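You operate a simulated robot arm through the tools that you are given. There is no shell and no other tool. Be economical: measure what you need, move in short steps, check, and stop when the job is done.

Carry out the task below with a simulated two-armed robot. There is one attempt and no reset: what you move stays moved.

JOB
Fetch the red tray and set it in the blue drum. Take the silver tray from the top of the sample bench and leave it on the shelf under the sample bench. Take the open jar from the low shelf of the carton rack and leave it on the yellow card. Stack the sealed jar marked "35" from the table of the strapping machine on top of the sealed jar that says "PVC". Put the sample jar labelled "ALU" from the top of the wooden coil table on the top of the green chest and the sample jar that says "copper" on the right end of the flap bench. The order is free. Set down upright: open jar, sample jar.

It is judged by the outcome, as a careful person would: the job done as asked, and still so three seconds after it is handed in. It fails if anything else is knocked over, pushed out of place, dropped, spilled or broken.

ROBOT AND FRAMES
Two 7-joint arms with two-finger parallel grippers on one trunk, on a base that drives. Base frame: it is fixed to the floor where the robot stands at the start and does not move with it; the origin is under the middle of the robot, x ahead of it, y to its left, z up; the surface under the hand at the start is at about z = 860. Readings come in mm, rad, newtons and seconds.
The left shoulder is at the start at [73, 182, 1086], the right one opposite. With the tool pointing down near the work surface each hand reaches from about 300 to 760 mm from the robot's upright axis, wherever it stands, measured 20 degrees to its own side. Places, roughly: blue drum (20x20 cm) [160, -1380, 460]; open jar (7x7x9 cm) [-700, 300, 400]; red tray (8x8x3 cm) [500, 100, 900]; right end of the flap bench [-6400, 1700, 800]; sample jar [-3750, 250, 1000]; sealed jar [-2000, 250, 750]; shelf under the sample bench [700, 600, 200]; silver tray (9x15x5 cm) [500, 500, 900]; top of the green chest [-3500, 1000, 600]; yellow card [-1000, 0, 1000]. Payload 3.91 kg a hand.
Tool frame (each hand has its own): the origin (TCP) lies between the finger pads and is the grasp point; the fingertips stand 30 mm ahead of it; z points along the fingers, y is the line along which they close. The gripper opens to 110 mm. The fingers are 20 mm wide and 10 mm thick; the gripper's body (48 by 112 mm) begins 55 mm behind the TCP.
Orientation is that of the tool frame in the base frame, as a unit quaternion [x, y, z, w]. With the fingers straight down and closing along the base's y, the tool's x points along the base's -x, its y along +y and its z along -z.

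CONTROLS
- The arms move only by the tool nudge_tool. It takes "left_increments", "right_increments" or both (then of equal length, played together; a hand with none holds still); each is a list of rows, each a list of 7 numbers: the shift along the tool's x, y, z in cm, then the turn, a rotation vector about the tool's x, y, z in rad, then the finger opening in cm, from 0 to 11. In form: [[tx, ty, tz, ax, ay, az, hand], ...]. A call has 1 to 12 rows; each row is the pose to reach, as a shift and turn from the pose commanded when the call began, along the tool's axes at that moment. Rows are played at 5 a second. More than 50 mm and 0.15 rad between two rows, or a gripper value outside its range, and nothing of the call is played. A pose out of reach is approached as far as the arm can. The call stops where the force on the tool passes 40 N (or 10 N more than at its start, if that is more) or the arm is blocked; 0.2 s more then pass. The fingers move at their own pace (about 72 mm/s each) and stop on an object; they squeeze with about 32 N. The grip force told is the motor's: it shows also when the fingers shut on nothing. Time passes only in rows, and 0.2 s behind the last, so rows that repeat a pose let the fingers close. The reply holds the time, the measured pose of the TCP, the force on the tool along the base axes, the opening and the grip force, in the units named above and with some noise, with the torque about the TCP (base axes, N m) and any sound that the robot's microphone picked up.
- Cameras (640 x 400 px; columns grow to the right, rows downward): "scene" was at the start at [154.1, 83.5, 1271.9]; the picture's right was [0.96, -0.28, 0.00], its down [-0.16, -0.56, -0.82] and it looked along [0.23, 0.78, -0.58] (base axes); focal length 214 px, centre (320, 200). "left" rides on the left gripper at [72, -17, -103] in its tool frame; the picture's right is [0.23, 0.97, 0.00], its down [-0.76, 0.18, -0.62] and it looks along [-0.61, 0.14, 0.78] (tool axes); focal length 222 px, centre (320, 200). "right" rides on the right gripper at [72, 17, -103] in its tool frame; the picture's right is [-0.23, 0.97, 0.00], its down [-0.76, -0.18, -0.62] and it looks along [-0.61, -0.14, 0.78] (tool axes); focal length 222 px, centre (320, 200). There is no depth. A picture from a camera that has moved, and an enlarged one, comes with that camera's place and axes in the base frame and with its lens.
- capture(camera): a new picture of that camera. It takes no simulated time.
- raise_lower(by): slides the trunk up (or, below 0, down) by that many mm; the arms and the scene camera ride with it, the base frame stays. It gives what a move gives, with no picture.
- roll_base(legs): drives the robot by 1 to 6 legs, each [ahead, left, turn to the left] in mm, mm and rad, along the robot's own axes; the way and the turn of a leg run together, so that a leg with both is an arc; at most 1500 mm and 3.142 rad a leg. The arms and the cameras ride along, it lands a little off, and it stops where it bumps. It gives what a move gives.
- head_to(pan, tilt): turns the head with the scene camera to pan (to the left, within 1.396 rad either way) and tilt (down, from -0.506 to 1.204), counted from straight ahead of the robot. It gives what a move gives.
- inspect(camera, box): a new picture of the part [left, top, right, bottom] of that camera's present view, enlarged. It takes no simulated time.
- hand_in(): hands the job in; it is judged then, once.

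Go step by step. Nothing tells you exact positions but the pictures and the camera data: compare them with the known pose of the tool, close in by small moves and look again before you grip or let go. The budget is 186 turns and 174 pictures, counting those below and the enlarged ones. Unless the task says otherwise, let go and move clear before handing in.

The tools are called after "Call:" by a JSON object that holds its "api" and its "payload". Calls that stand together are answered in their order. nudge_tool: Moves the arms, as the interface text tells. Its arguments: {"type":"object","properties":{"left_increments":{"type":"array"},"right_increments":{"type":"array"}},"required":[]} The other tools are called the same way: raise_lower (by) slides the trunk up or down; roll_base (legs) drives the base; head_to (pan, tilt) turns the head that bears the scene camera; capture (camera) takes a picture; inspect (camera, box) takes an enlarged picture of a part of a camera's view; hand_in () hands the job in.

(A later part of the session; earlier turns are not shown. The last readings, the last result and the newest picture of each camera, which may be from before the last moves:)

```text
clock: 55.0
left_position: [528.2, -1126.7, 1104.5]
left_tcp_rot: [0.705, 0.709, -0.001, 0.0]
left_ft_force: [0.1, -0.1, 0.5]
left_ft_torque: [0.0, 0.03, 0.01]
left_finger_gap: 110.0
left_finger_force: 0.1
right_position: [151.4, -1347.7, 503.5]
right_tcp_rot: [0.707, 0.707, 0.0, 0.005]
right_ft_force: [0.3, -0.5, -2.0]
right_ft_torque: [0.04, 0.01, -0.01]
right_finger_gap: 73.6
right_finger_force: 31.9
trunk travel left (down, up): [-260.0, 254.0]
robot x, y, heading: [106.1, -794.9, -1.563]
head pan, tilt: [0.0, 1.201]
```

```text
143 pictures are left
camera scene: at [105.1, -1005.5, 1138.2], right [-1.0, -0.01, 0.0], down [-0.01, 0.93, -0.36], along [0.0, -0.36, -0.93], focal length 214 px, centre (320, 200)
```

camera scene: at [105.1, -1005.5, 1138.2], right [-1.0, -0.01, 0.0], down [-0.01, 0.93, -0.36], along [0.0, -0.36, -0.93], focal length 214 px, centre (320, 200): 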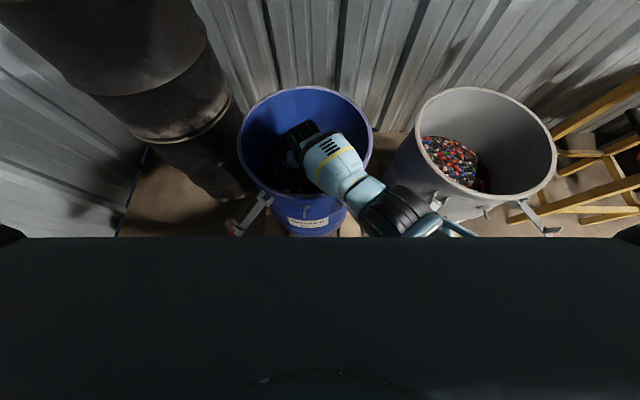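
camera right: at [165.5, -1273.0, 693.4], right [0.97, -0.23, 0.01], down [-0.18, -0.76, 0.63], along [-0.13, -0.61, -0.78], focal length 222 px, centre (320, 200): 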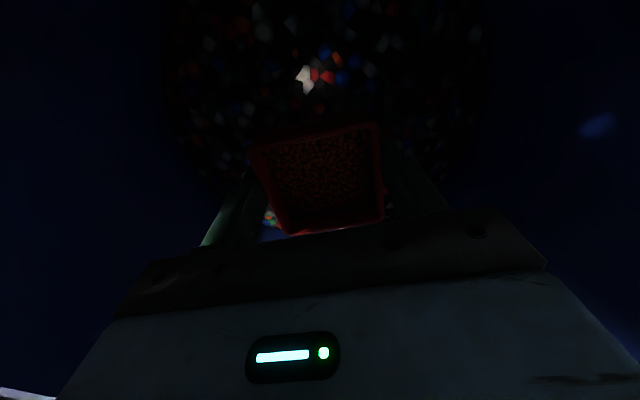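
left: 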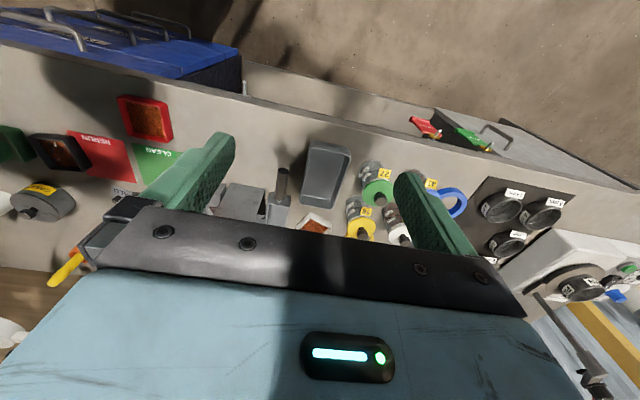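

No contact yet. I continue by millimetres until contact shows.

Call:
{"api": "nudge_tool", "payload": {"right_increments": [[0, 0, 0.4, 0, 0, 0, 4], [0, 0, 0.8, 0, 0, 0, 4], [0, 0, 1.2, 0, 0, 0, 4], [0, 0, 1.5, 0, 0, 0, 4]]}}

Call:
{"api": "inspect", "payload": {"camera": "right", "box": [160, 60, 480, 260]}}

```text
clock: 56.1
left_position: [528.2, -1124.8, 1105.6]
left_tcp_rot: [0.704, 0.71, -0.001, 0.001]
left_ft_force: [0.3, 0.1, -0.3]
left_ft_torque: [0.01, -0.02, 0.0]
left_finger_gap: 110.0
left_finger_force: 0.0
right_position: [147.1, -1349.8, 491.2]
right_tcp_rot: [0.709, 0.705, -0.003, 0.007]
right_ft_force: [6.2, 10.7, 25.4]
right_ft_torque: [0.53, 0.93, -0.57]
right_finger_gap: 73.5
right_finger_force: 31.9
trunk travel left (down, up): [-260.0, 254.0]
robot x, y, heading: [105.3, -791.5, -1.564]
head pan, tilt: [0.0, 1.201]
stopped in row 4 (right hand): the force on the tool passed its limit at 42 N (the readings are from after the stop); the commanded pose is now the measured one
```

```text
2.00 times, centred on (320, 160) of right
camera zoom: at [162.6, -1275.4, 593.8], right [0.97, -0.23, 0.01], down [-0.18, -0.75, 0.63], along [-0.14, -0.62, -0.77], focal length 444 px, centre (320, 280)
```

zoom: 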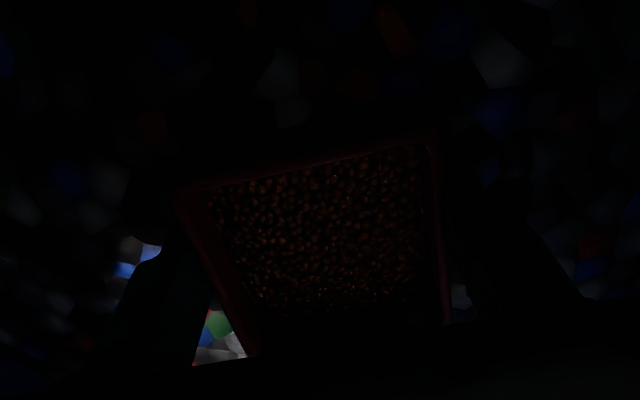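

Contact: the tray rests on the pellets. I ease off, open and withdraw straight up.

Call:
{"api": "nudge_tool", "payload": {"right_increments": [[0, 0, -0.2, 0, 0, 0, 7], [0, 0, -0.2, 0, 0, 0, 8], [0, 0, -0.2, 0, 0, 0, 9.5], [0, 0, -0.2, 0, 0, 0, 10], [0, 0, -3, 0, 0, 0, 10], [0, 0, -7, 0, 0, 0, 10], [0, 0, -11.5, 0, 0, 0, 10], [0, 0, -16, 0, 0, 0, 10], [0, 0, -20.5, 0, 0, 0, 10], [0, 0, -25, 0, 0, 0, 10], [0, 0, -28, 0, 0, 0, 10]]}}

Call:
{"api": "capture", "payload": {"camera": "right"}}

```text
clock: 58.5
left_position: [528.9, -1125.9, 1105.5]
left_tcp_rot: [0.704, 0.71, 0.0, 0.0]
left_ft_force: [-0.6, 0.2, -0.4]
left_ft_torque: [-0.01, 0.0, -0.05]
left_finger_gap: 110.1
left_finger_force: 0.1
right_position: [145.0, -1345.2, 768.7]
right_tcp_rot: [0.707, 0.708, -0.003, 0.005]
right_ft_force: [1.1, 0.2, -0.7]
right_ft_torque: [-0.01, -0.01, -0.01]
right_finger_gap: 99.8
right_finger_force: 0.1
trunk travel left (down, up): [-260.0, 254.0]
robot x, y, heading: [107.5, -790.1, -1.563]
head pan, tilt: [0.0, 1.201]
```

```text
141 pictures are left
camera right: at [161.3, -1271.1, 870.9], right [0.97, -0.23, 0.01], down [-0.18, -0.75, 0.63], along [-0.14, -0.62, -0.78], focal length 222 px, centre (320, 200)
```

right: 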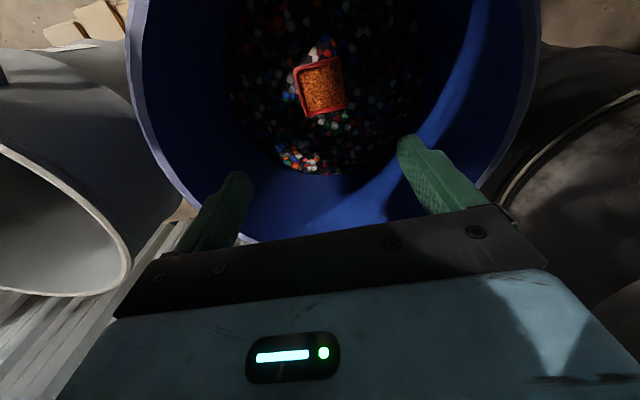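

The red tray sits upright and full in the blue drum. I lift clear, back away, and return to the bench for the silver tray.

Call:
{"api": "nudge_tool", "payload": {"right_increments": [[0, 0, -5, 0, 0, 0, 10], [0, 0, -9.5, 0, 0, 0, 10], [2, -3, -13, 0, 0, 0, 10], [5, -6, -15, 0, 0, 0, 10], [8, -10, -16, 0, 0, 0, 10], [11, -14, -17, 0, 0, 0, 10], [14, -18, -18, 0, 0, 0, 10], [16, -22, -20, 0, 0, 0, 10]]}}

Call:
{"api": "roll_base", "payload": {"legs": [[-330, 0, 0], [0, -250, 0], [-400, 0, 0], [0, 0, 1.563]]}}

Call:
{"api": "raise_lower", "payload": {"by": 90}}

Call:
{"api": "head_to", "payload": {"pan": 0.6, "tilt": 0.7}}

Call:
{"api": "capture", "payload": {"camera": "scene"}}

```text
refused: row 3 steps farther than a row can; nothing moved
```

```text
clock: 67.4
left_position: [370.9, 70.0, 1105.2]
left_tcp_rot: [0.317, 0.949, 0.0, 0.001]
left_ft_force: [0.5, -0.2, -0.5]
left_ft_torque: [0.03, 0.01, -0.02]
left_finger_gap: 109.9
left_finger_force: 0.0
right_position: [305.5, -369.5, 770.7]
right_tcp_rot: [0.314, 0.95, -0.003, -0.002]
right_ft_force: [-14.0, 0.5, 2.5]
right_ft_torque: [0.03, -1.49, 0.43]
right_finger_gap: 99.7
right_finger_force: 0.1
trunk travel left (down, up): [-260.0, 254.0]
robot x, y, heading: [-152.5, -60.6, -0.646]
head pan, tilt: [0.0, 1.201]
stopped in leg 4: the force on the tool passed its limit at 174 N (the readings are from after the stop); the commanded pose is now the measured one
```

```text
clock: 68.5
left_position: [373.1, 70.4, 1192.4]
left_tcp_rot: [0.316, 0.949, -0.001, 0.002]
left_ft_force: [1.0, -0.9, -0.2]
left_ft_torque: [-0.03, 0.03, -0.01]
left_finger_gap: 110.0
left_finger_force: 0.2
right_position: [307.1, -377.7, 851.3]
right_tcp_rot: [0.323, 0.946, -0.007, -0.008]
right_ft_force: [7.3, -9.5, -8.2]
right_ft_torque: [0.65, 0.76, -0.27]
right_finger_gap: 99.7
right_finger_force: 0.1
trunk travel left (down, up): [-347.0, 168.0]
robot x, y, heading: [-148.3, -66.4, -0.647]
head pan, tilt: [0.0, 1.201]
stopped: the force on the tool passed its limit at 45 N (the readings are from after the stop); the commanded pose is now the measured one
```

```text
clock: 69.5
left_position: [373.2, 68.6, 1192.1]
left_tcp_rot: [0.317, 0.948, -0.001, 0.002]
left_ft_force: [-0.6, 0.0, 0.5]
left_ft_torque: [0.03, -0.02, -0.01]
left_finger_gap: 110.0
left_finger_force: 0.1
right_position: [306.8, -376.6, 851.0]
right_tcp_rot: [0.32, 0.947, -0.006, -0.007]
right_ft_force: [4.4, -12.7, -14.8]
right_ft_torque: [0.67, 0.53, -0.19]
right_finger_gap: 99.8
right_finger_force: 0.0
trunk travel left (down, up): [-347.0, 168.0]
robot x, y, heading: [-147.9, -64.8, -0.644]
head pan, tilt: [0.6, 0.7]
```

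```text
140 pictures are left
camera scene: at [40.6, -150.2, 1260.8], right [-0.05, -1.0, 0.0], down [-0.64, 0.03, -0.76], along [0.76, -0.03, -0.65], focal length 214 px, centre (320, 200)
```

scene: 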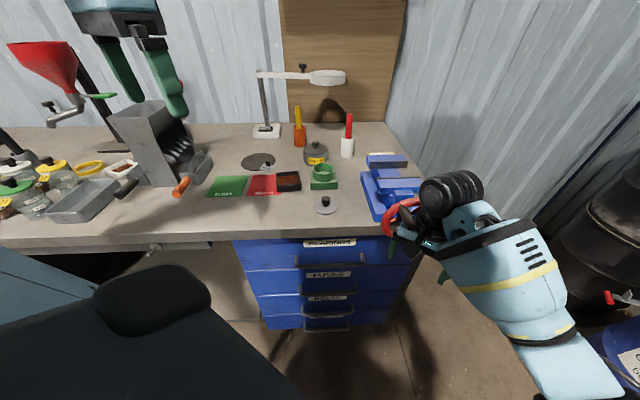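

The lift was refused (step too long), so the hand stayed low and touched the vise at the bench end. I look closely before moving anything.

Call:
{"api": "capture", "payload": {"camera": "right"}}

Call:
{"api": "inspect", "payload": {"camera": "scene", "box": [330, 130, 490, 280]}}

```text
139 pictures are left
camera right: at [261.0, -318.4, 954.0], right [0.77, 0.64, -0.02], down [0.51, -0.6, 0.62], along [0.38, -0.49, -0.79], focal length 222 px, centre (320, 200)
```

right: 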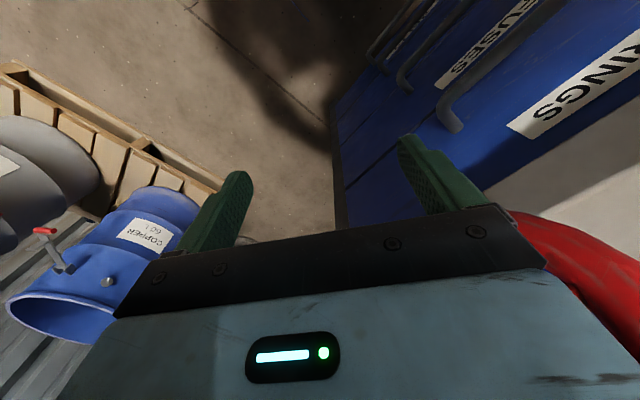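

```text
2.67 times, centred on (410, 205) of scene
camera zoom: at [40.6, -150.2, 1260.8], right [-0.05, -1.0, 0.0], down [-0.64, 0.03, -0.76], along [0.76, -0.03, -0.65], focal length 572 px, centre (80, 187)
```

zoom: 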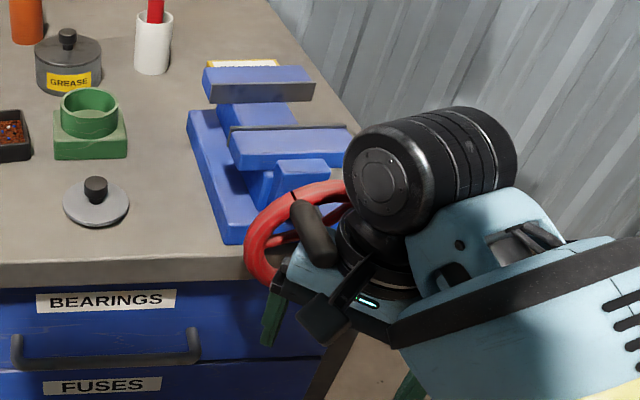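

The vise looks in place; my hand is under its wheel. I lower again and turn back right the way it came.

Call:
{"api": "raise_lower", "payload": {"by": -75}}

Call:
{"api": "roll_base", "payload": {"legs": [[0, 0, -0.45]]}}

Call:
{"api": "head_to", "payload": {"pan": 0.7, "tilt": 0.6}}

Call:
{"api": "capture", "payload": {"camera": "scene"}}

```text
clock: 70.6
left_position: [371.4, 69.6, 1118.4]
left_tcp_rot: [0.316, 0.949, -0.002, 0.002]
left_ft_force: [-0.1, 0.4, 0.0]
left_ft_torque: [-0.03, 0.02, 0.0]
left_finger_gap: 110.0
left_finger_force: 0.1
right_position: [306.3, -374.0, 777.4]
right_tcp_rot: [0.32, 0.948, -0.007, -0.004]
right_ft_force: [-0.3, -0.1, 0.0]
right_ft_torque: [-0.01, 0.05, 0.0]
right_finger_gap: 100.2
right_finger_force: 0.1
trunk travel left (down, up): [-272.0, 243.0]
robot x, y, heading: [-147.9, -62.9, -0.644]
head pan, tilt: [0.6, 0.7]
```

```text
clock: 72.4
left_position: [376.8, -173.9, 1117.8]
left_tcp_rot: [0.522, 0.853, -0.003, 0.002]
left_ft_force: [-0.7, -0.4, 0.5]
left_ft_torque: [0.01, 0.01, 0.0]
left_finger_gap: 110.2
left_finger_force: 0.0
right_position: [122.4, -544.5, 776.3]
right_tcp_rot: [0.525, 0.851, -0.005, -0.007]
right_ft_force: [0.4, -0.8, 0.1]
right_ft_torque: [-0.02, -0.03, -0.02]
right_finger_gap: 99.9
right_finger_force: 0.0
trunk travel left (down, up): [-272.0, 243.0]
robot x, y, heading: [-147.2, -63.4, -1.1]
head pan, tilt: [0.6, 0.7]
```

```text
clock: 73.0
left_position: [377.5, -173.2, 1118.5]
left_tcp_rot: [0.522, 0.853, -0.002, 0.002]
left_ft_force: [0.7, -0.5, -0.1]
left_ft_torque: [0.0, 0.01, 0.02]
left_finger_gap: 110.0
left_finger_force: 0.1
right_position: [122.0, -544.3, 778.0]
right_tcp_rot: [0.525, 0.851, -0.005, -0.007]
right_ft_force: [-0.2, -0.1, -1.0]
right_ft_torque: [0.0, 0.0, 0.02]
right_finger_gap: 100.1
right_finger_force: 0.0
trunk travel left (down, up): [-272.0, 243.0]
robot x, y, heading: [-152.4, -68.2, -1.101]
head pan, tilt: [0.7, 0.6]
```

```text
137 pictures are left
camera scene: at [-1.4, -235.4, 1194.6], right [-0.39, -0.92, 0.0], down [-0.52, 0.22, -0.82], along [0.76, -0.32, -0.57], focal length 214 px, centre (320, 200)
```

scene: 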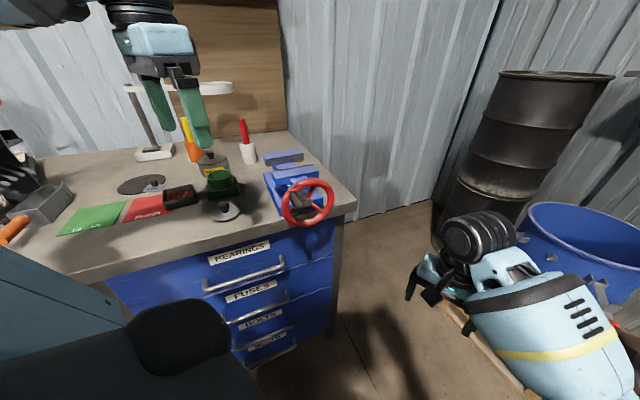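

Free, vise undisturbed. Now I properly raise and tuck the right hand.

Call:
{"api": "nudge_tool", "payload": {"right_increments": [[0, 0, -4.5, 0, 0, 0, 10], [0, 0, -9, 0, 0, 0, 10], [1, -1, -13, 0, 0, 0, 10], [3, -3, -17, 0, 0, 0, 10], [5, -6, -20, 0, 0, 0, 10], [7, -9, -23, 0, 0, 0, 10], [9, -12, -26, 0, 0, 0, 10], [11, -15, -29, 0, 0, 0, 10], [13, -18, -31, 0, 0, 0, 10], [15, -20, -33, 0, 0, 0, 10]]}}

```text
clock: 75.2
left_position: [376.1, -172.4, 1119.0]
left_tcp_rot: [0.523, 0.853, -0.002, 0.001]
left_ft_force: [0.0, 0.6, 0.5]
left_ft_torque: [-0.03, 0.01, -0.01]
left_finger_gap: 109.9
left_finger_force: 0.0
right_position: [-116.5, -496.4, 1108.9]
right_tcp_rot: [0.526, 0.851, -0.004, -0.007]
right_ft_force: [-0.1, 0.1, -0.5]
right_ft_torque: [0.0, 0.0, -0.03]
right_finger_gap: 100.1
right_finger_force: 0.0
trunk travel left (down, up): [-272.0, 243.0]
robot x, y, heading: [-152.5, -62.2, -1.1]
head pan, tilt: [0.7, 0.6]
```

Now I raise the trunk, turn to face the bench and shift left to the silver tray.

Call:
{"api": "raise_lower", "payload": {"by": 80}}

Call:
{"api": "roll_base", "payload": {"legs": [[0, 0, 1.1], [0, 365, 0]]}}

Call:
{"api": "head_to", "payload": {"pan": 0.3, "tilt": 0.9}}

Call:
{"api": "capture", "payload": {"camera": "scene"}}

Call:
{"api": "capture", "payload": {"camera": "left"}}

```text
clock: 76.4
left_position: [377.0, -173.5, 1197.0]
left_tcp_rot: [0.522, 0.853, -0.002, 0.001]
left_ft_force: [0.5, -0.3, 0.0]
left_ft_torque: [-0.01, 0.01, 0.02]
left_finger_gap: 109.9
left_finger_force: 0.1
right_position: [-117.9, -498.6, 1191.3]
right_tcp_rot: [0.525, 0.851, -0.004, -0.007]
right_ft_force: [0.1, 1.2, -0.7]
right_ft_torque: [0.06, -0.02, 0.03]
right_finger_gap: 100.1
right_finger_force: 0.1
trunk travel left (down, up): [-352.0, 163.0]
robot x, y, heading: [-149.0, -63.3, -1.101]
head pan, tilt: [0.7, 0.6]
```

```text
clock: 82.9
left_position: [200.2, 718.2, 1197.8]
left_tcp_rot: [0.008, 1.0, -0.001, 0.002]
left_ft_force: [0.1, 0.3, 0.1]
left_ft_torque: [0.0, 0.02, 0.03]
left_finger_gap: 110.2
left_finger_force: 0.0
right_position: [255.7, 128.1, 1191.3]
right_tcp_rot: [0.011, 1.0, -0.008, -0.004]
right_ft_force: [-0.2, 0.4, 0.3]
right_ft_torque: [0.04, 0.03, 0.0]
right_finger_gap: 100.1
right_finger_force: 0.1
trunk travel left (down, up): [-352.0, 163.0]
robot x, y, heading: [-139.2, 303.5, -0.015]
head pan, tilt: [0.7, 0.6]
```

```text
clock: 83.8
left_position: [199.1, 717.2, 1197.4]
left_tcp_rot: [0.008, 1.0, -0.001, 0.002]
left_ft_force: [-0.6, 0.6, 0.7]
left_ft_torque: [0.04, -0.01, 0.02]
left_finger_gap: 109.9
left_finger_force: 0.1
right_position: [256.6, 129.0, 1192.7]
right_tcp_rot: [0.012, 1.0, -0.008, -0.004]
right_ft_force: [0.0, 0.3, -0.1]
right_ft_torque: [-0.03, 0.01, -0.03]
right_finger_gap: 100.0
right_finger_force: 0.1
trunk travel left (down, up): [-352.0, 163.0]
robot x, y, heading: [-142.9, 301.8, -0.019]
head pan, tilt: [0.3, 0.901]
```

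```text
136 pictures are left
camera scene: at [57.9, 321.6, 1250.3], right [0.28, -0.96, 0.0], down [-0.75, -0.22, -0.62], along [0.6, 0.17, -0.78], focal length 214 px, centre (320, 200)
```

scene: 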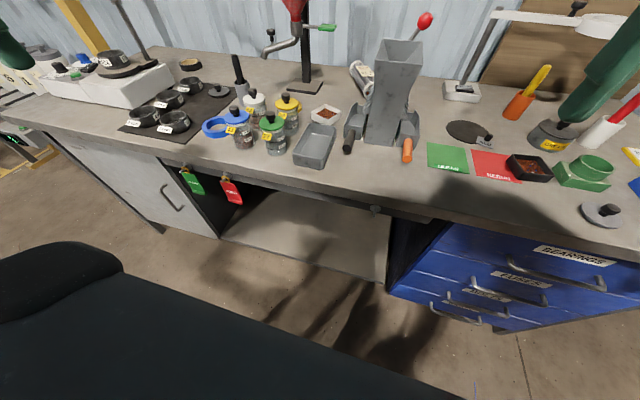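

```text
135 pictures are left
camera left: at [127.5, 702.4, 1299.5], right [-0.21, 0.98, 0.0], down [0.76, 0.17, 0.63], along [0.61, 0.13, -0.78], focal length 222 px, centre (320, 200)
```

left: 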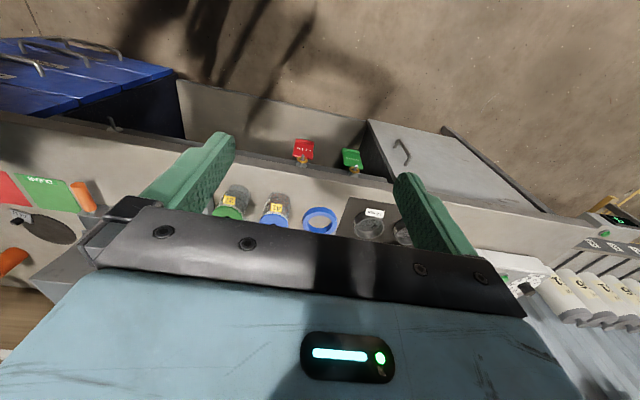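

Shelf front edge is near x 456, spanning y 110–990, so the tray can go straight under. I drive up, then bring the left hand, pitched 45° forward, above the near half of the silver tray.

Call:
{"api": "roll_base", "payload": {"legs": [[130, 0, 0.017]]}}

Call:
{"api": "nudge_tool", "payload": {"left_increments": [[-1, -4, 1, 0, -0.14, 0, 11], [-3, -8, 2, 0, -0.28, 0, 11], [-5, -12, 4, 0, -0.42, 0, 11], [-7, -16, 6, 0, -0.56, 0, 11], [-9, -20, 8, 0, -0.7, 0, 11], [-11, -23, 11, 0, -0.785, 0, 11], [-12, -24.7, 15, 0, -0.785, 0, 11], [-12, -24.7, 18, 0, -0.785, 0, 11]]}}

Call:
{"api": "capture", "payload": {"camera": "left"}}

Call:
{"api": "capture", "payload": {"camera": "scene"}}

```text
clock: 85.1
left_position: [323.5, 721.2, 1198.4]
left_tcp_rot: [0.0, 1.0, -0.001, 0.003]
left_ft_force: [-0.1, -0.3, -1.0]
left_ft_torque: [0.02, 0.0, -0.01]
left_finger_gap: 110.0
left_finger_force: 0.1
right_position: [389.1, 134.0, 1190.3]
right_tcp_rot: [0.003, 1.0, -0.008, -0.004]
right_ft_force: [0.9, -0.9, -0.6]
right_ft_torque: [-0.01, 0.02, -0.01]
right_finger_gap: 100.2
right_finger_force: 0.0
trunk travel left (down, up): [-352.0, 163.0]
robot x, y, heading: [-15.3, 304.7, -0.007]
head pan, tilt: [0.3, 0.901]
```

```text
clock: 86.9
left_position: [444.0, 472.1, 1019.1]
left_tcp_rot: [-0.001, 0.923, 0.0, 0.385]
left_ft_force: [0.1, -0.7, -0.3]
left_ft_torque: [0.01, -0.02, 0.01]
left_finger_gap: 110.1
left_finger_force: 0.1
right_position: [388.2, 133.5, 1189.9]
right_tcp_rot: [0.003, 1.0, -0.008, -0.002]
right_ft_force: [-0.1, 0.5, -0.4]
right_ft_torque: [-0.02, -0.01, -0.01]
right_finger_gap: 100.0
right_finger_force: 0.2
trunk travel left (down, up): [-352.0, 163.0]
robot x, y, heading: [-11.1, 301.6, 0.002]
head pan, tilt: [0.3, 0.901]
```

```text
134 pictures are left
camera left: at [319.3, 456.0, 1040.0], right [-0.16, 0.97, -0.16], down [0.09, 0.18, 0.98], along [0.98, 0.14, -0.12], focal length 222 px, centre (320, 200)
```

left: 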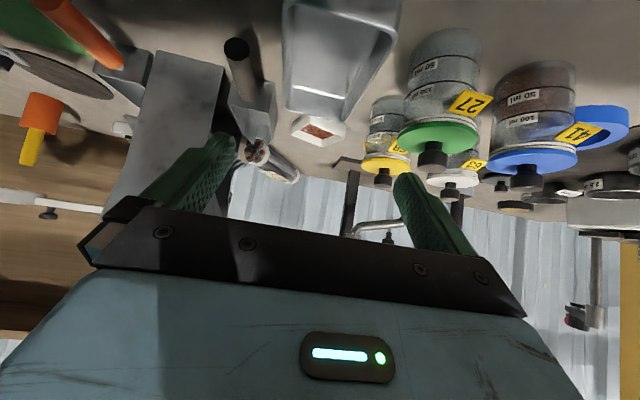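

```text
133 pictures are left
camera scene: at [187.1, 323.6, 1250.2], right [0.29, -0.96, 0.0], down [-0.75, -0.23, -0.62], along [0.59, 0.18, -0.78], focal length 214 px, centre (320, 200)
```

scene: 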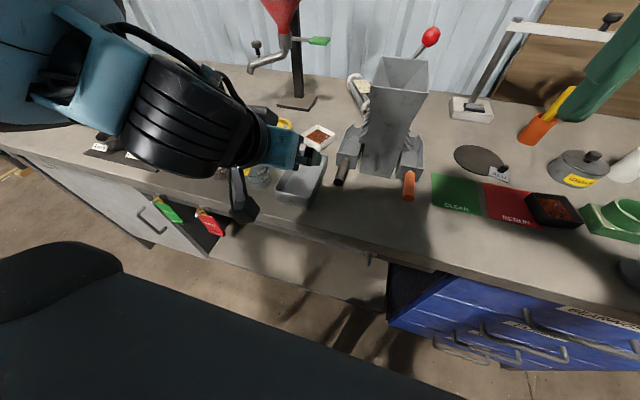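

The tray's rims are at y≈431–505, x≈440–575. I set the hand over the near half and descend straddling it.

Call:
{"api": "nudge_tool", "payload": {"left_increments": [[-2.4, -0.4, 2.4, 0, 0, 0, 10], [0.5, -0.4, 5.3, 0, 0, 0, 10], [3.2, -0.4, 8, 0, 0, 0, 10]]}}

Call:
{"api": "capture", "payload": {"camera": "left"}}

Call:
{"api": "inspect", "payload": {"camera": "scene", "box": [200, 90, 360, 230]}}

```text
clock: 87.7
left_position: [477.5, 469.4, 940.2]
left_tcp_rot: [-0.001, 0.923, 0.0, 0.385]
left_ft_force: [0.7, -0.1, -0.1]
left_ft_torque: [-0.03, -0.03, -0.01]
left_finger_gap: 100.1
left_finger_force: 0.0
right_position: [389.0, 133.2, 1190.5]
right_tcp_rot: [0.004, 1.0, -0.007, -0.004]
right_ft_force: [-0.3, -0.3, 0.1]
right_ft_torque: [0.01, 0.04, 0.0]
right_finger_gap: 100.0
right_finger_force: 0.1
trunk travel left (down, up): [-352.0, 163.0]
robot x, y, heading: [-12.1, 301.8, -0.006]
head pan, tilt: [0.3, 0.901]
```

```text
132 pictures are left
camera left: at [354.5, 452.7, 961.5], right [-0.16, 0.97, -0.16], down [0.09, 0.18, 0.98], along [0.98, 0.14, -0.12], focal length 222 px, centre (320, 200)
```

left: 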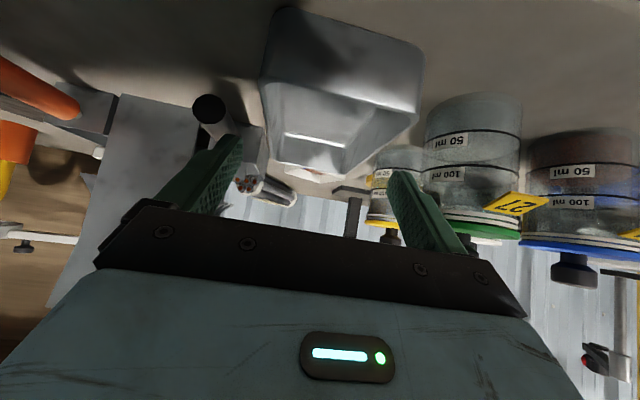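

```text
2.86 times, centred on (280, 160) of scene
camera zoom: at [187.8, 323.7, 1250.1], right [0.29, -0.96, 0.0], down [-0.75, -0.23, -0.62], along [0.59, 0.18, -0.78], focal length 613 px, centre (434, 314)
```

zoom: 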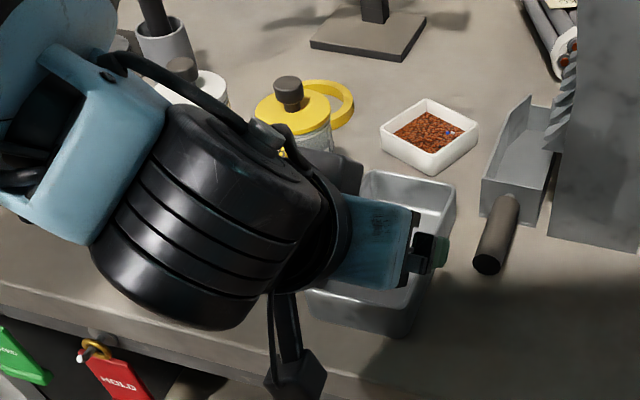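

Aligned; jar 27 clears the left finger by a few mm. I narrow slightly, descend 4.4 cm and grip.

Call:
{"api": "nudge_tool", "payload": {"left_increments": [[0, -0.3, 0, 0, 0, 0, 9.4], [1.5, -0.3, 1.5, 0, 0, 0, 9.4], [3.0, -0.3, 3.0, 0, 0, 0, 9.4], [3.0, -0.3, 3.0, 0, 0, 0, 6], [3.0, -0.3, 3.0, 0, 0, 0, 4], [3.0, -0.3, 3.0, 0, 0, 0, 4], [3.0, -0.3, 3.0, 0, 0, 0, 4]]}}

Call:
{"api": "capture", "payload": {"camera": "left"}}

```text
clock: 89.3
left_position: [478.6, 467.8, 898.7]
left_tcp_rot: [-0.001, 0.923, 0.0, 0.385]
left_ft_force: [-0.6, 1.0, 0.4]
left_ft_torque: [0.06, -0.21, 0.05]
left_finger_gap: 84.8
left_finger_force: 32.3
right_position: [386.9, 133.6, 1189.7]
right_tcp_rot: [0.004, 1.0, -0.007, -0.003]
right_ft_force: [0.3, 0.6, -0.1]
right_ft_torque: [0.0, 0.02, -0.01]
right_finger_gap: 99.7
right_finger_force: 0.1
trunk travel left (down, up): [-352.0, 163.0]
robot x, y, heading: [-10.9, 303.1, -0.009]
head pan, tilt: [0.3, 0.901]
```

```text
130 pictures are left
camera left: at [355.9, 450.9, 918.2], right [-0.16, 0.97, -0.16], down [0.09, 0.18, 0.98], along [0.98, 0.14, -0.12], focal length 222 px, centre (320, 200)
```

left: 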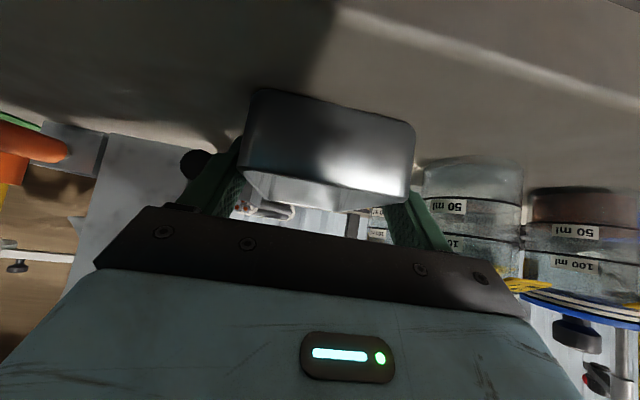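

Gripped at 84.8 mm. I lift 12 cm vertically and check it holds level.

Call:
{"api": "nudge_tool", "payload": {"left_increments": [[-0.7, 0, -0.7, 0, 0, 0, 4], [-2, 0, -2, 0, 0, 0, 4], [-4, 0, -4, 0, 0, 0, 4], [-6.5, 0, -6.5, 0, 0, 0, 4], [-9, 0, -9, 0, 0, 0, 4]]}}

Call:
{"api": "capture", "payload": {"camera": "left"}}

```text
clock: 90.5
left_position: [477.5, 466.9, 1024.2]
left_tcp_rot: [0.0, 0.923, 0.0, 0.385]
left_ft_force: [-0.3, -0.1, -1.7]
left_ft_torque: [0.01, 0.08, 0.01]
left_finger_gap: 84.7
left_finger_force: 31.8
right_position: [387.6, 132.7, 1191.1]
right_tcp_rot: [0.004, 1.0, -0.008, -0.003]
right_ft_force: [-0.5, 1.1, 0.1]
right_ft_torque: [-0.03, -0.03, 0.0]
right_finger_gap: 100.1
right_finger_force: 0.1
trunk travel left (down, up): [-352.0, 163.0]
robot x, y, heading: [-15.3, 304.8, 0.001]
head pan, tilt: [0.3, 0.901]
```

```text
129 pictures are left
camera left: at [354.3, 450.8, 1044.0], right [-0.16, 0.97, -0.16], down [0.09, 0.18, 0.98], along [0.98, 0.14, -0.12], focal length 222 px, centre (320, 200)
```

left: 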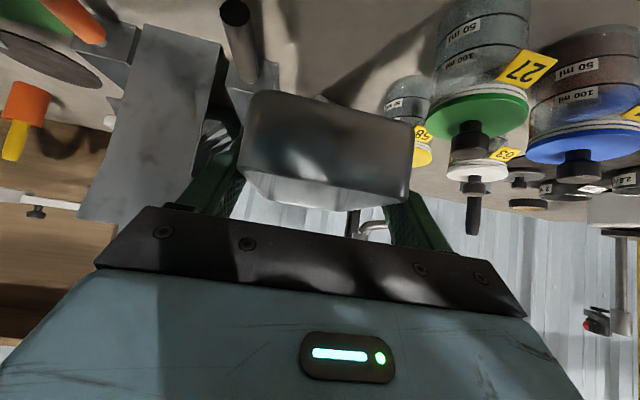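

The tray holds level. I back off 140 mm, draw the hand in, and lower the trunk to go under the bench.

Call:
{"api": "roll_base", "payload": {"legs": [[-140, 0, 0]]}}

Call:
{"api": "nudge_tool", "payload": {"left_increments": [[2.5, 0, -2.5, 0, 0, 0, 4], [5, 0, -5, 0, 0, 0, 4], [6.4, 0, -6.4, 0, 0, 0, 4], [6.4, 0, -6.4, 0, 0, 0, 4]]}}

Call:
{"api": "head_to", "payload": {"pan": 0.3, "tilt": 0.8}}

Call:
{"api": "capture", "payload": {"camera": "scene"}}

```text
clock: 91.8
left_position: [340.1, 468.0, 1022.2]
left_tcp_rot: [0.0, 0.923, 0.0, 0.385]
left_ft_force: [-0.2, -0.3, -1.7]
left_ft_torque: [-0.03, 0.12, -0.01]
left_finger_gap: 84.7
left_finger_force: 32.2
right_position: [251.6, 133.4, 1190.5]
right_tcp_rot: [0.003, 1.0, -0.008, -0.004]
right_ft_force: [-0.5, -0.4, 0.6]
right_ft_torque: [0.0, 0.01, 0.02]
right_finger_gap: 100.0
right_finger_force: 0.0
trunk travel left (down, up): [-352.0, 163.0]
robot x, y, heading: [-154.6, 302.7, -0.002]
head pan, tilt: [0.3, 0.901]
```

```text
clock: 92.8
left_position: [278.1, 455.2, 1034.4]
left_tcp_rot: [-0.001, 0.923, 0.0, 0.384]
left_ft_force: [-0.2, 0.2, -2.1]
left_ft_torque: [-0.01, 0.11, 0.0]
left_finger_gap: 84.6
left_finger_force: 31.8
left hand out of reach, approached as far as the arm can: row 2, 3, 4
right_position: [250.2, 133.0, 1191.3]
right_tcp_rot: [0.003, 1.0, -0.008, -0.004]
right_ft_force: [0.2, 0.2, -0.9]
right_ft_torque: [0.03, 0.02, -0.03]
right_finger_gap: 99.8
right_finger_force: 0.0
trunk travel left (down, up): [-352.0, 163.0]
robot x, y, heading: [-154.6, 300.0, -0.004]
head pan, tilt: [0.3, 0.901]
```

```text
clock: 93.5
left_position: [279.1, 455.1, 1033.5]
left_tcp_rot: [0.0, 0.923, -0.001, 0.384]
left_ft_force: [0.3, -0.1, -2.1]
left_ft_torque: [-0.03, 0.07, -0.02]
left_finger_gap: 84.7
left_finger_force: 32.1
right_position: [250.2, 134.4, 1190.4]
right_tcp_rot: [0.003, 1.0, -0.009, -0.003]
right_ft_force: [-0.4, 0.3, -0.4]
right_ft_torque: [0.01, 0.0, 0.04]
right_finger_gap: 100.1
right_finger_force: 0.1
trunk travel left (down, up): [-352.0, 163.0]
robot x, y, heading: [-154.9, 303.5, -0.001]
head pan, tilt: [0.3, 0.799]
```

```text
128 pictures are left
camera scene: at [54.2, 325.3, 1258.1], right [0.29, -0.96, 0.0], down [-0.69, -0.21, -0.7], along [0.67, 0.2, -0.72], focal length 214 px, centre (320, 200)
```

scene: 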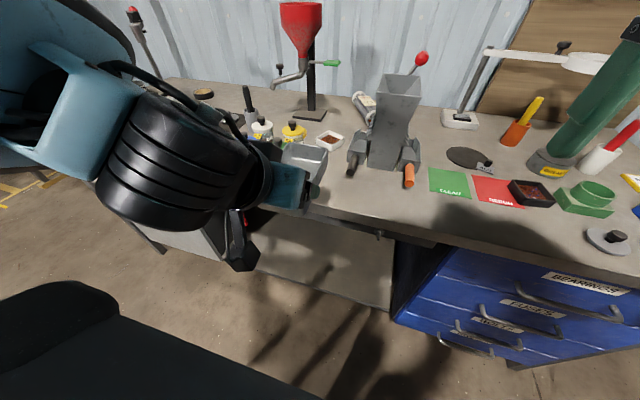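

Bench edge is near x 372, so the tray needs ~40 mm more room to pass. I try bringing the hand in closer further to the left side.

Call:
{"api": "nudge_tool", "payload": {"left_increments": [[0.5, 4, -0.5, 0, 0, 0, 4], [1.5, 8, -1.5, 0, 0, 0, 4], [2.5, 12, -2.5, 0, 0, 0, 4], [3.5, 16, -3.5, 0, 0, 0, 4], [4.5, 18, -4.5, 0, 0, 0, 4], [4.5, 18, -4.5, 0, 0, 0, 4]]}}

Call:
{"api": "capture", "payload": {"camera": "scene"}}

```text
clock: 94.9
left_position: [265.3, 659.6, 1057.9]
left_tcp_rot: [0.0, 0.923, -0.001, 0.384]
left_ft_force: [0.6, 0.0, -2.2]
left_ft_torque: [0.02, 0.14, -0.03]
left_finger_gap: 84.6
left_finger_force: 32.0
left hand out of reach, approached as far as the arm can: row 1, 2, 3, 4, 5, 6
right_position: [249.9, 134.0, 1190.7]
right_tcp_rot: [0.003, 1.0, -0.008, -0.004]
right_ft_force: [-0.3, 0.0, -0.5]
right_ft_torque: [0.01, -0.02, 0.02]
right_finger_gap: 100.1
right_finger_force: 0.0
trunk travel left (down, up): [-352.0, 163.0]
robot x, y, heading: [-157.7, 302.4, -0.001]
head pan, tilt: [0.3, 0.799]
```

```text
127 pictures are left
camera scene: at [54.2, 325.3, 1258.2], right [0.29, -0.96, 0.0], down [-0.69, -0.21, -0.7], along [0.67, 0.2, -0.72], focal length 214 px, centre (320, 200)
```

scene: 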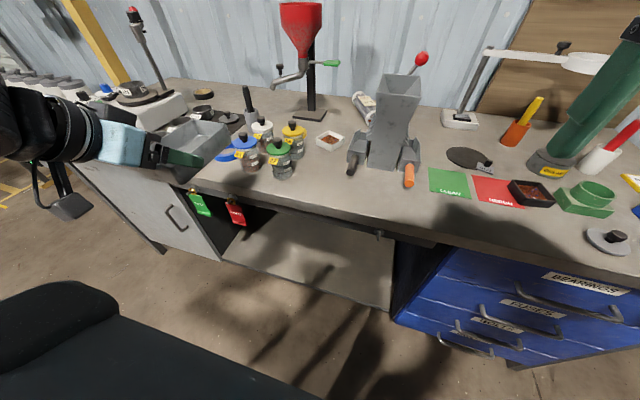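

Instead of backing into the unseen rack, I turn left 0.8 rad so the tray clears the bench, look behind, and lower there.

Call:
{"api": "roll_base", "payload": {"legs": [[0, 0, 0.8]]}}

Call:
{"api": "head_to", "payload": {"pan": 1.2, "tilt": 0.4}}

Call:
{"api": "capture", "payload": {"camera": "scene"}}

```text
clock: 97.4
left_position: [-121.7, 851.6, 1058.8]
left_tcp_rot: [-0.364, 0.849, 0.15, 0.353]
left_ft_force: [-0.9, -0.5, -1.9]
left_ft_torque: [-0.08, 0.04, -0.03]
left_finger_gap: 84.9
left_finger_force: 31.7
right_position: [248.0, 477.8, 1191.1]
right_tcp_rot: [-0.391, 0.92, -0.008, 0.0]
right_ft_force: [0.4, -0.3, 0.3]
right_ft_torque: [-0.03, 0.03, 0.01]
right_finger_gap: 99.9
right_finger_force: 0.1
trunk travel left (down, up): [-352.0, 163.0]
robot x, y, heading: [-153.1, 305.0, 0.807]
head pan, tilt: [0.3, 0.799]
```

```text
clock: 98.6
left_position: [-121.5, 850.9, 1058.5]
left_tcp_rot: [-0.364, 0.849, 0.151, 0.353]
left_ft_force: [0.2, -0.2, -2.1]
left_ft_torque: [-0.04, 0.07, 0.01]
left_finger_gap: 84.7
left_finger_force: 32.5
right_position: [248.1, 478.3, 1191.0]
right_tcp_rot: [-0.39, 0.921, -0.009, 0.0]
right_ft_force: [-0.2, 0.3, -0.4]
right_ft_torque: [-0.01, 0.01, -0.01]
right_finger_gap: 99.9
right_finger_force: 0.1
trunk travel left (down, up): [-352.0, 163.0]
robot x, y, heading: [-153.1, 306.3, 0.81]
head pan, tilt: [1.201, 0.4]
```

```text
126 pictures are left
camera scene: at [-102.8, 481.0, 1293.2], right [0.91, 0.42, 0.0], down [0.16, -0.35, -0.92], along [-0.39, 0.83, -0.39], focal length 214 px, centre (320, 200)
```

scene: 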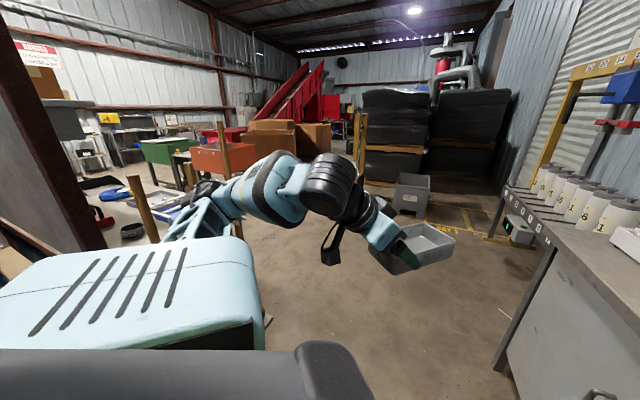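

Clear floor here. I lower the trunk fully and the hand further, so it will pass well under the bench edge.

Call:
{"api": "raise_lower", "payload": {"by": -345}}

Call:
{"api": "nudge_tool", "payload": {"left_increments": [[2, 0, 3, 0, 0, 0, 4], [5, 0, 5.5, 0, 0, 0, 4], [8, 0, 8, 0, 0, 0, 4], [11, 0, 10.5, 0, 0, 0, 4], [14, 0, 13.5, 0, 0, 0, 4]]}}

Call:
{"api": "capture", "payload": {"camera": "scene"}}

```text
clock: 102.0
left_position: [-79.6, 890.9, 622.8]
left_tcp_rot: [-0.382, 0.888, 0.095, 0.236]
left_ft_force: [0.3, 0.6, -2.3]
left_ft_torque: [-0.06, 0.07, -0.01]
left_finger_gap: 84.8
left_finger_force: 32.2
right_position: [233.8, 467.7, 876.3]
right_tcp_rot: [-0.397, 0.916, 0.004, 0.056]
right_ft_force: [-0.5, 0.0, -0.4]
right_ft_torque: [0.01, -0.01, 0.0]
right_finger_gap: 100.1
right_finger_force: 0.2
trunk travel left (down, up): [-7.0, 508.0]
robot x, y, heading: [-139.8, 304.6, 0.798]
head pan, tilt: [1.201, 0.4]
```

```text
clock: 103.2
left_position: [-117.0, 857.9, 432.5]
left_tcp_rot: [-0.382, 0.888, 0.095, 0.237]
left_ft_force: [0.1, 0.3, -3.0]
left_ft_torque: [-0.04, 0.04, 0.01]
left_finger_gap: 84.7
left_finger_force: 32.0
left hand out of reach, approached as far as the arm can: row 1, 2, 3, 4, 5
right_position: [232.8, 468.1, 875.7]
right_tcp_rot: [-0.397, 0.916, 0.005, 0.056]
right_ft_force: [0.2, 0.8, -0.5]
right_ft_torque: [-0.01, -0.03, -0.04]
right_finger_gap: 100.0
right_finger_force: 0.0
trunk travel left (down, up): [-7.0, 508.0]
robot x, y, heading: [-140.7, 301.5, 0.806]
head pan, tilt: [1.201, 0.4]
```

```text
125 pictures are left
camera scene: at [-30.1, 559.3, 932.9], right [0.91, 0.42, 0.02], down [0.18, -0.35, -0.92], along [-0.38, 0.84, -0.39], focal length 214 px, centre (320, 200)
```

scene: 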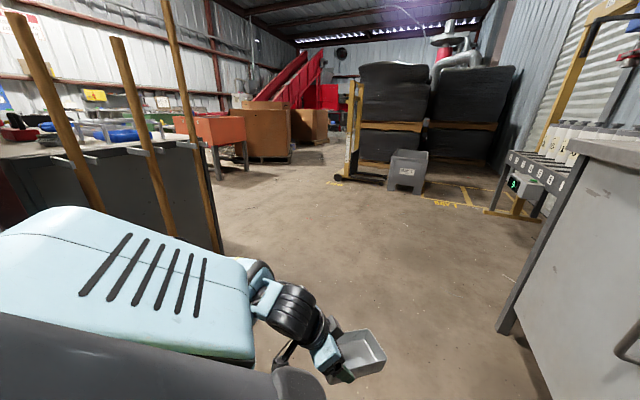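

Tool pitch drifted to 30° (tray tilted, empty). I re-pitch to 45° while moving the hand a bit outward.

Call:
{"api": "nudge_tool", "payload": {"left_increments": [[-1.5, 0, 1, 0, -0.09, 0, 4], [-3, 0, 2, 0, -0.18, 0, 4], [-4.5, 0, 3, 0, -0.267, 0, 4], [-5, 0, 3, 0, -0.267, 0, 4], [-5, 0, 3, 0, -0.267, 0, 4]]}}

Call:
{"api": "capture", "payload": {"camera": "scene"}}

```text
clock: 104.4
left_position: [-76.6, 900.0, 429.2]
left_tcp_rot: [-0.367, 0.849, 0.145, 0.353]
left_ft_force: [-0.4, 0.5, -1.9]
left_ft_torque: [-0.07, 0.09, 0.0]
left_finger_gap: 84.5
left_finger_force: 32.2
right_position: [231.7, 467.6, 876.2]
right_tcp_rot: [-0.397, 0.916, 0.005, 0.056]
right_ft_force: [0.8, 0.0, 0.1]
right_ft_torque: [0.02, 0.02, 0.03]
right_finger_gap: 99.9
right_finger_force: 0.1
trunk travel left (down, up): [-7.0, 508.0]
robot x, y, heading: [-145.4, 305.1, 0.812]
head pan, tilt: [1.201, 0.4]
```

```text
124 pictures are left
camera scene: at [-31.1, 559.4, 932.9], right [0.91, 0.42, 0.02], down [0.18, -0.35, -0.92], along [-0.38, 0.84, -0.39], focal length 214 px, centre (320, 200)
```

scene: 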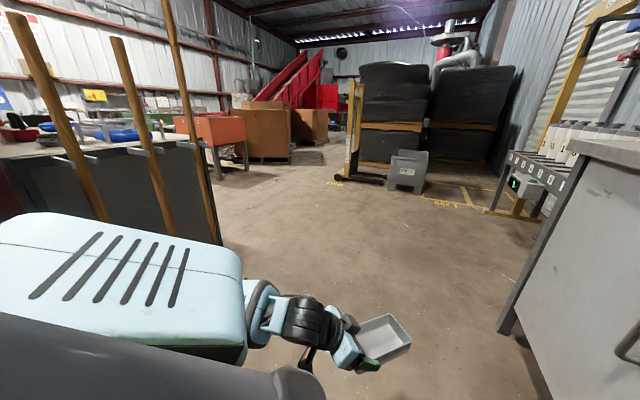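

Level again at 45°. Turn back to face the bench with the tray now low, under the bench edge.

Call:
{"api": "roll_base", "payload": {"legs": [[0, 0, -0.812]]}}

Call:
{"api": "head_to", "payload": {"pan": 0.4, "tilt": 0.7}}

Call:
{"api": "capture", "payload": {"camera": "scene"}}

Call:
{"api": "capture", "payload": {"camera": "left"}}

```text
clock: 106.9
left_position: [332.6, 660.8, 427.0]
left_tcp_rot: [0.002, 0.927, -0.001, 0.374]
left_ft_force: [-0.1, 0.4, -2.3]
left_ft_torque: [0.01, 0.09, -0.02]
left_finger_gap: 84.7
left_finger_force: 32.2
right_position: [250.2, 131.9, 845.7]
right_tcp_rot: [0.007, 1.0, -0.008, -0.004]
right_ft_force: [0.4, -0.2, 0.2]
right_ft_torque: [0.0, -0.03, 0.02]
right_finger_gap: 99.9
right_finger_force: 0.2
trunk travel left (down, up): [-7.0, 508.0]
robot x, y, heading: [-153.4, 302.2, -0.0]
head pan, tilt: [1.201, 0.4]
```

```text
clock: 108.0
left_position: [334.2, 660.0, 427.3]
left_tcp_rot: [0.001, 0.928, -0.001, 0.373]
left_ft_force: [-0.1, 0.4, -1.9]
left_ft_torque: [-0.01, 0.09, -0.05]
left_finger_gap: 84.9
left_finger_force: 31.4
right_position: [248.9, 130.2, 849.0]
right_tcp_rot: [-0.003, 1.0, -0.007, -0.005]
right_ft_force: [-18.4, -74.2, 33.8]
right_ft_torque: [8.83, 0.71, 6.55]
right_finger_gap: 99.7
right_finger_force: 0.0
trunk travel left (down, up): [-7.0, 508.0]
robot x, y, heading: [-150.2, 301.4, -0.006]
head pan, tilt: [0.4, 0.7]
```

```text
123 pictures are left
camera scene: at [161.7, 346.6, 902.1], right [0.55, -0.84, 0.0], down [-0.54, -0.35, -0.76], along [0.64, 0.42, -0.65], focal length 214 px, centre (320, 200)
```

scene: 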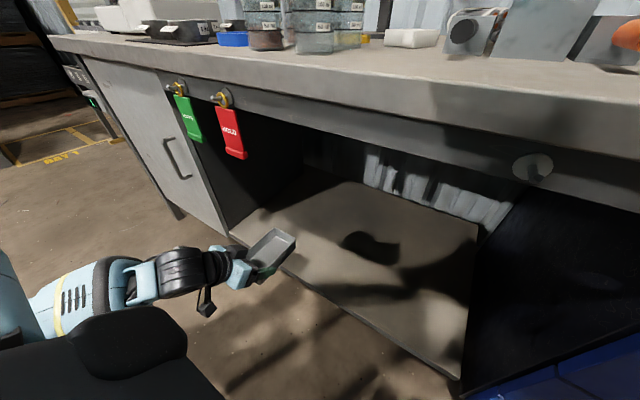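

```text
122 pictures are left
camera left: at [210.4, 644.5, 450.4], right [-0.16, 0.97, -0.16], down [0.12, 0.18, 0.98], along [0.98, 0.14, -0.14], focal length 222 px, centre (320, 200)
```

left: 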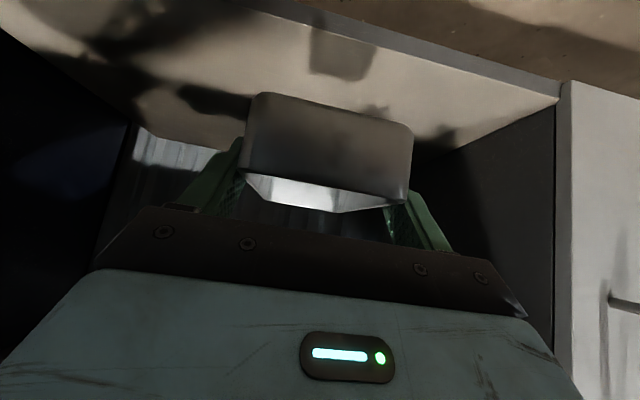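

Good view of the empty shelf. The head leaned against the right hand again, so I move the right hand out to the right first.

Call:
{"api": "nudge_tool", "payload": {"right_increments": [[0, -3, 0, 0, 0, 0, 10], [0, -7, 0, 0, 0, 0, 10], [0, -11, 0, 0, 0, 0, 10], [0, -15, 0, 0, 0, 0, 10], [0, -20, 0, 0, 0, 0, 10], [0, -25, 0, 0, 0, 0, 10]]}}

Call:
{"api": "nudge_tool", "payload": {"left_increments": [[-2.4, 0, 4.3, 0, 0, 0, 4], [-3, 0, 7, 0, 0, 0, 4], [-1, 0, 9.5, 0, 0, 0, 4], [1, 0, 12, 0, 0, 0, 4]]}}

Call:
{"api": "capture", "payload": {"camera": "scene"}}

```text
clock: 109.4
left_position: [333.4, 660.8, 427.6]
left_tcp_rot: [0.002, 0.928, -0.001, 0.373]
left_ft_force: [-0.1, -0.8, -2.8]
left_ft_torque: [0.0, 0.09, 0.03]
left_finger_gap: 84.6
left_finger_force: 32.2
right_position: [280.8, -62.4, 758.8]
right_tcp_rot: [0.005, 1.0, -0.007, -0.003]
right_ft_force: [0.3, 0.0, 1.0]
right_ft_torque: [-0.03, 0.01, -0.02]
right_finger_gap: 99.9
right_finger_force: 0.1
right hand out of reach, approached as far as the arm can: row 2, 3, 4, 5, 6
trunk travel left (down, up): [-7.0, 508.0]
robot x, y, heading: [-152.3, 304.1, -0.007]
head pan, tilt: [0.4, 0.7]
```

```text
clock: 110.4
left_position: [408.1, 659.9, 335.7]
left_tcp_rot: [0.003, 0.927, -0.002, 0.374]
left_ft_force: [0.8, 0.2, -2.4]
left_ft_torque: [0.01, 0.12, -0.03]
left_finger_gap: 85.0
left_finger_force: 32.1
right_position: [280.9, -61.8, 759.7]
right_tcp_rot: [0.006, 1.0, -0.007, -0.002]
right_ft_force: [-0.1, -0.7, 0.7]
right_ft_torque: [0.03, 0.01, -0.03]
right_finger_gap: 99.9
right_finger_force: 0.0
trunk travel left (down, up): [-7.0, 508.0]
robot x, y, heading: [-148.7, 302.5, -0.002]
head pan, tilt: [0.4, 0.7]
```

```text
121 pictures are left
camera scene: at [169.3, 332.7, 902.5], right [0.38, -0.92, 0.0], down [-0.6, -0.25, -0.76], along [0.71, 0.29, -0.64], focal length 214 px, centre (320, 200)
```

scene: 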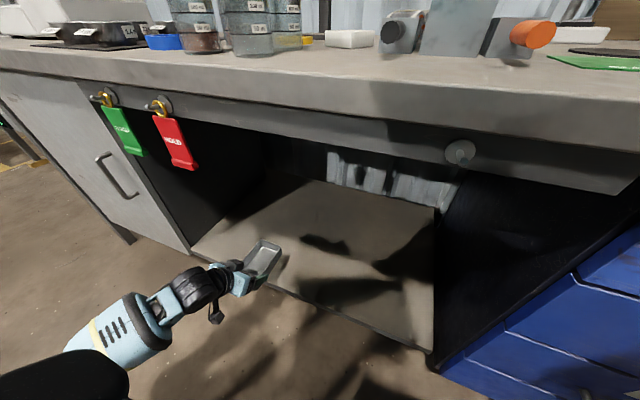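

The tray is entering over the shelf edge. I extend forward and down to about (528, 660, 275).

Call:
{"api": "nudge_tool", "payload": {"left_increments": [[-2, 0, 3.5, 0, 0, 0, 4], [-4, 0, 7, 0, 0, 0, 4], [-5, 0, 10, 0, 0, 0, 4], [-4.2, 0, 12.7, 0, 0, 0, 4], [-4.2, 0, 12.7, 0, 0, 0, 4]]}}

Call:
{"api": "capture", "payload": {"camera": "scene"}}

Call:
{"api": "capture", "payload": {"camera": "left"}}

```text
clock: 111.6
left_position: [528.0, 657.7, 270.1]
left_tcp_rot: [0.003, 0.927, -0.002, 0.374]
left_ft_force: [0.6, 0.0, -2.9]
left_ft_torque: [0.01, 0.12, 0.0]
left_finger_gap: 84.8
left_finger_force: 31.6
right_position: [280.9, -62.4, 759.1]
right_tcp_rot: [0.006, 1.0, -0.006, -0.001]
right_ft_force: [0.2, 0.0, 0.4]
right_ft_torque: [-0.01, 0.01, 0.0]
right_finger_gap: 100.0
right_finger_force: 0.0
trunk travel left (down, up): [-7.0, 508.0]
robot x, y, heading: [-153.0, 301.7, -0.006]
head pan, tilt: [0.4, 0.7]
```

```text
120 pictures are left
camera scene: at [169.3, 332.7, 902.4], right [0.38, -0.92, 0.0], down [-0.6, -0.25, -0.76], along [0.71, 0.29, -0.64], focal length 214 px, centre (320, 200)
```

scene: 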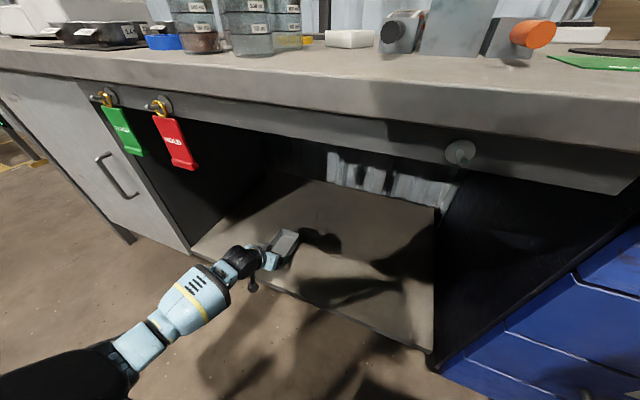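

```text
119 pictures are left
camera left: at [404.9, 641.7, 292.6], right [-0.16, 0.97, -0.16], down [0.12, 0.18, 0.98], along [0.98, 0.14, -0.14], focal length 222 px, centre (320, 200)
```

left: 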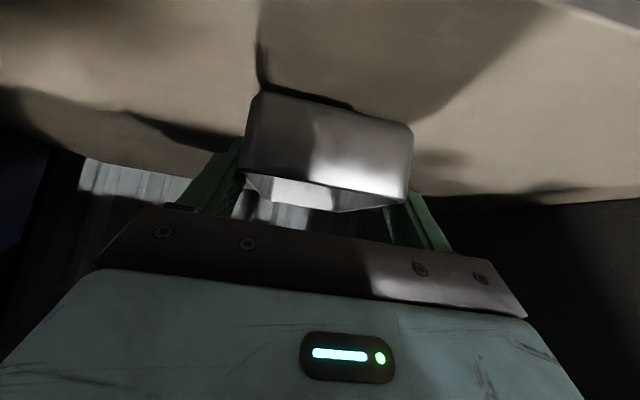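

Tray is over the shelf. I descend in small steps until contact.

Call:
{"api": "nudge_tool", "payload": {"left_increments": [[0.2, 0, 1.5, 0, -0.022, 0, 4], [0.9, 0, 2.2, 0, -0.022, 0, 4], [1.3, 0, 2.6, 0, -0.022, 0, 4], [1.7, 0, 3.0, 0, -0.022, 0, 4], [2.0, 0, 3.3, 0, -0.022, 0, 4], [2.3, 0, 3.6, 0, -0.022, 0, 4], [2.6, 0, 3.9, 0, -0.022, 0, 4], [2.9, 0, 4.2, 0, -0.022, 0, 4], [3.3, 0, 4.6, 0, -0.022, 0, 4]]}}

Call:
{"api": "capture", "payload": {"camera": "left"}}

```text
clock: 113.3
left_position: [541.9, 660.3, 233.2]
left_tcp_rot: [0.003, 0.919, -0.003, 0.394]
left_ft_force: [2.8, -0.4, 8.9]
left_ft_torque: [0.14, 0.4, -0.06]
left_finger_gap: 84.7
left_finger_force: 32.0
right_position: [279.5, -62.5, 758.6]
right_tcp_rot: [0.006, 1.0, -0.006, -0.003]
right_ft_force: [0.3, -0.2, 0.8]
right_ft_torque: [-0.01, -0.01, 0.02]
right_finger_gap: 100.2
right_finger_force: 0.1
trunk travel left (down, up): [-7.0, 508.0]
robot x, y, heading: [-151.9, 301.4, -0.001]
head pan, tilt: [0.4, 0.7]
stopped in row 8 (left hand): the force on the tool passed its limit at 44 N (the readings are from after the stop); the commanded pose is now the measured one
```

```text
118 pictures are left
camera left: at [418.0, 643.8, 251.1], right [-0.15, 0.97, -0.17], down [0.08, 0.18, 0.98], along [0.99, 0.14, -0.1], focal length 222 px, centre (320, 200)
```

left: 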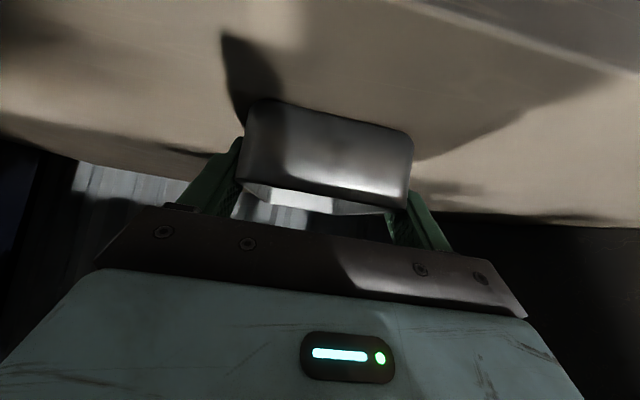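

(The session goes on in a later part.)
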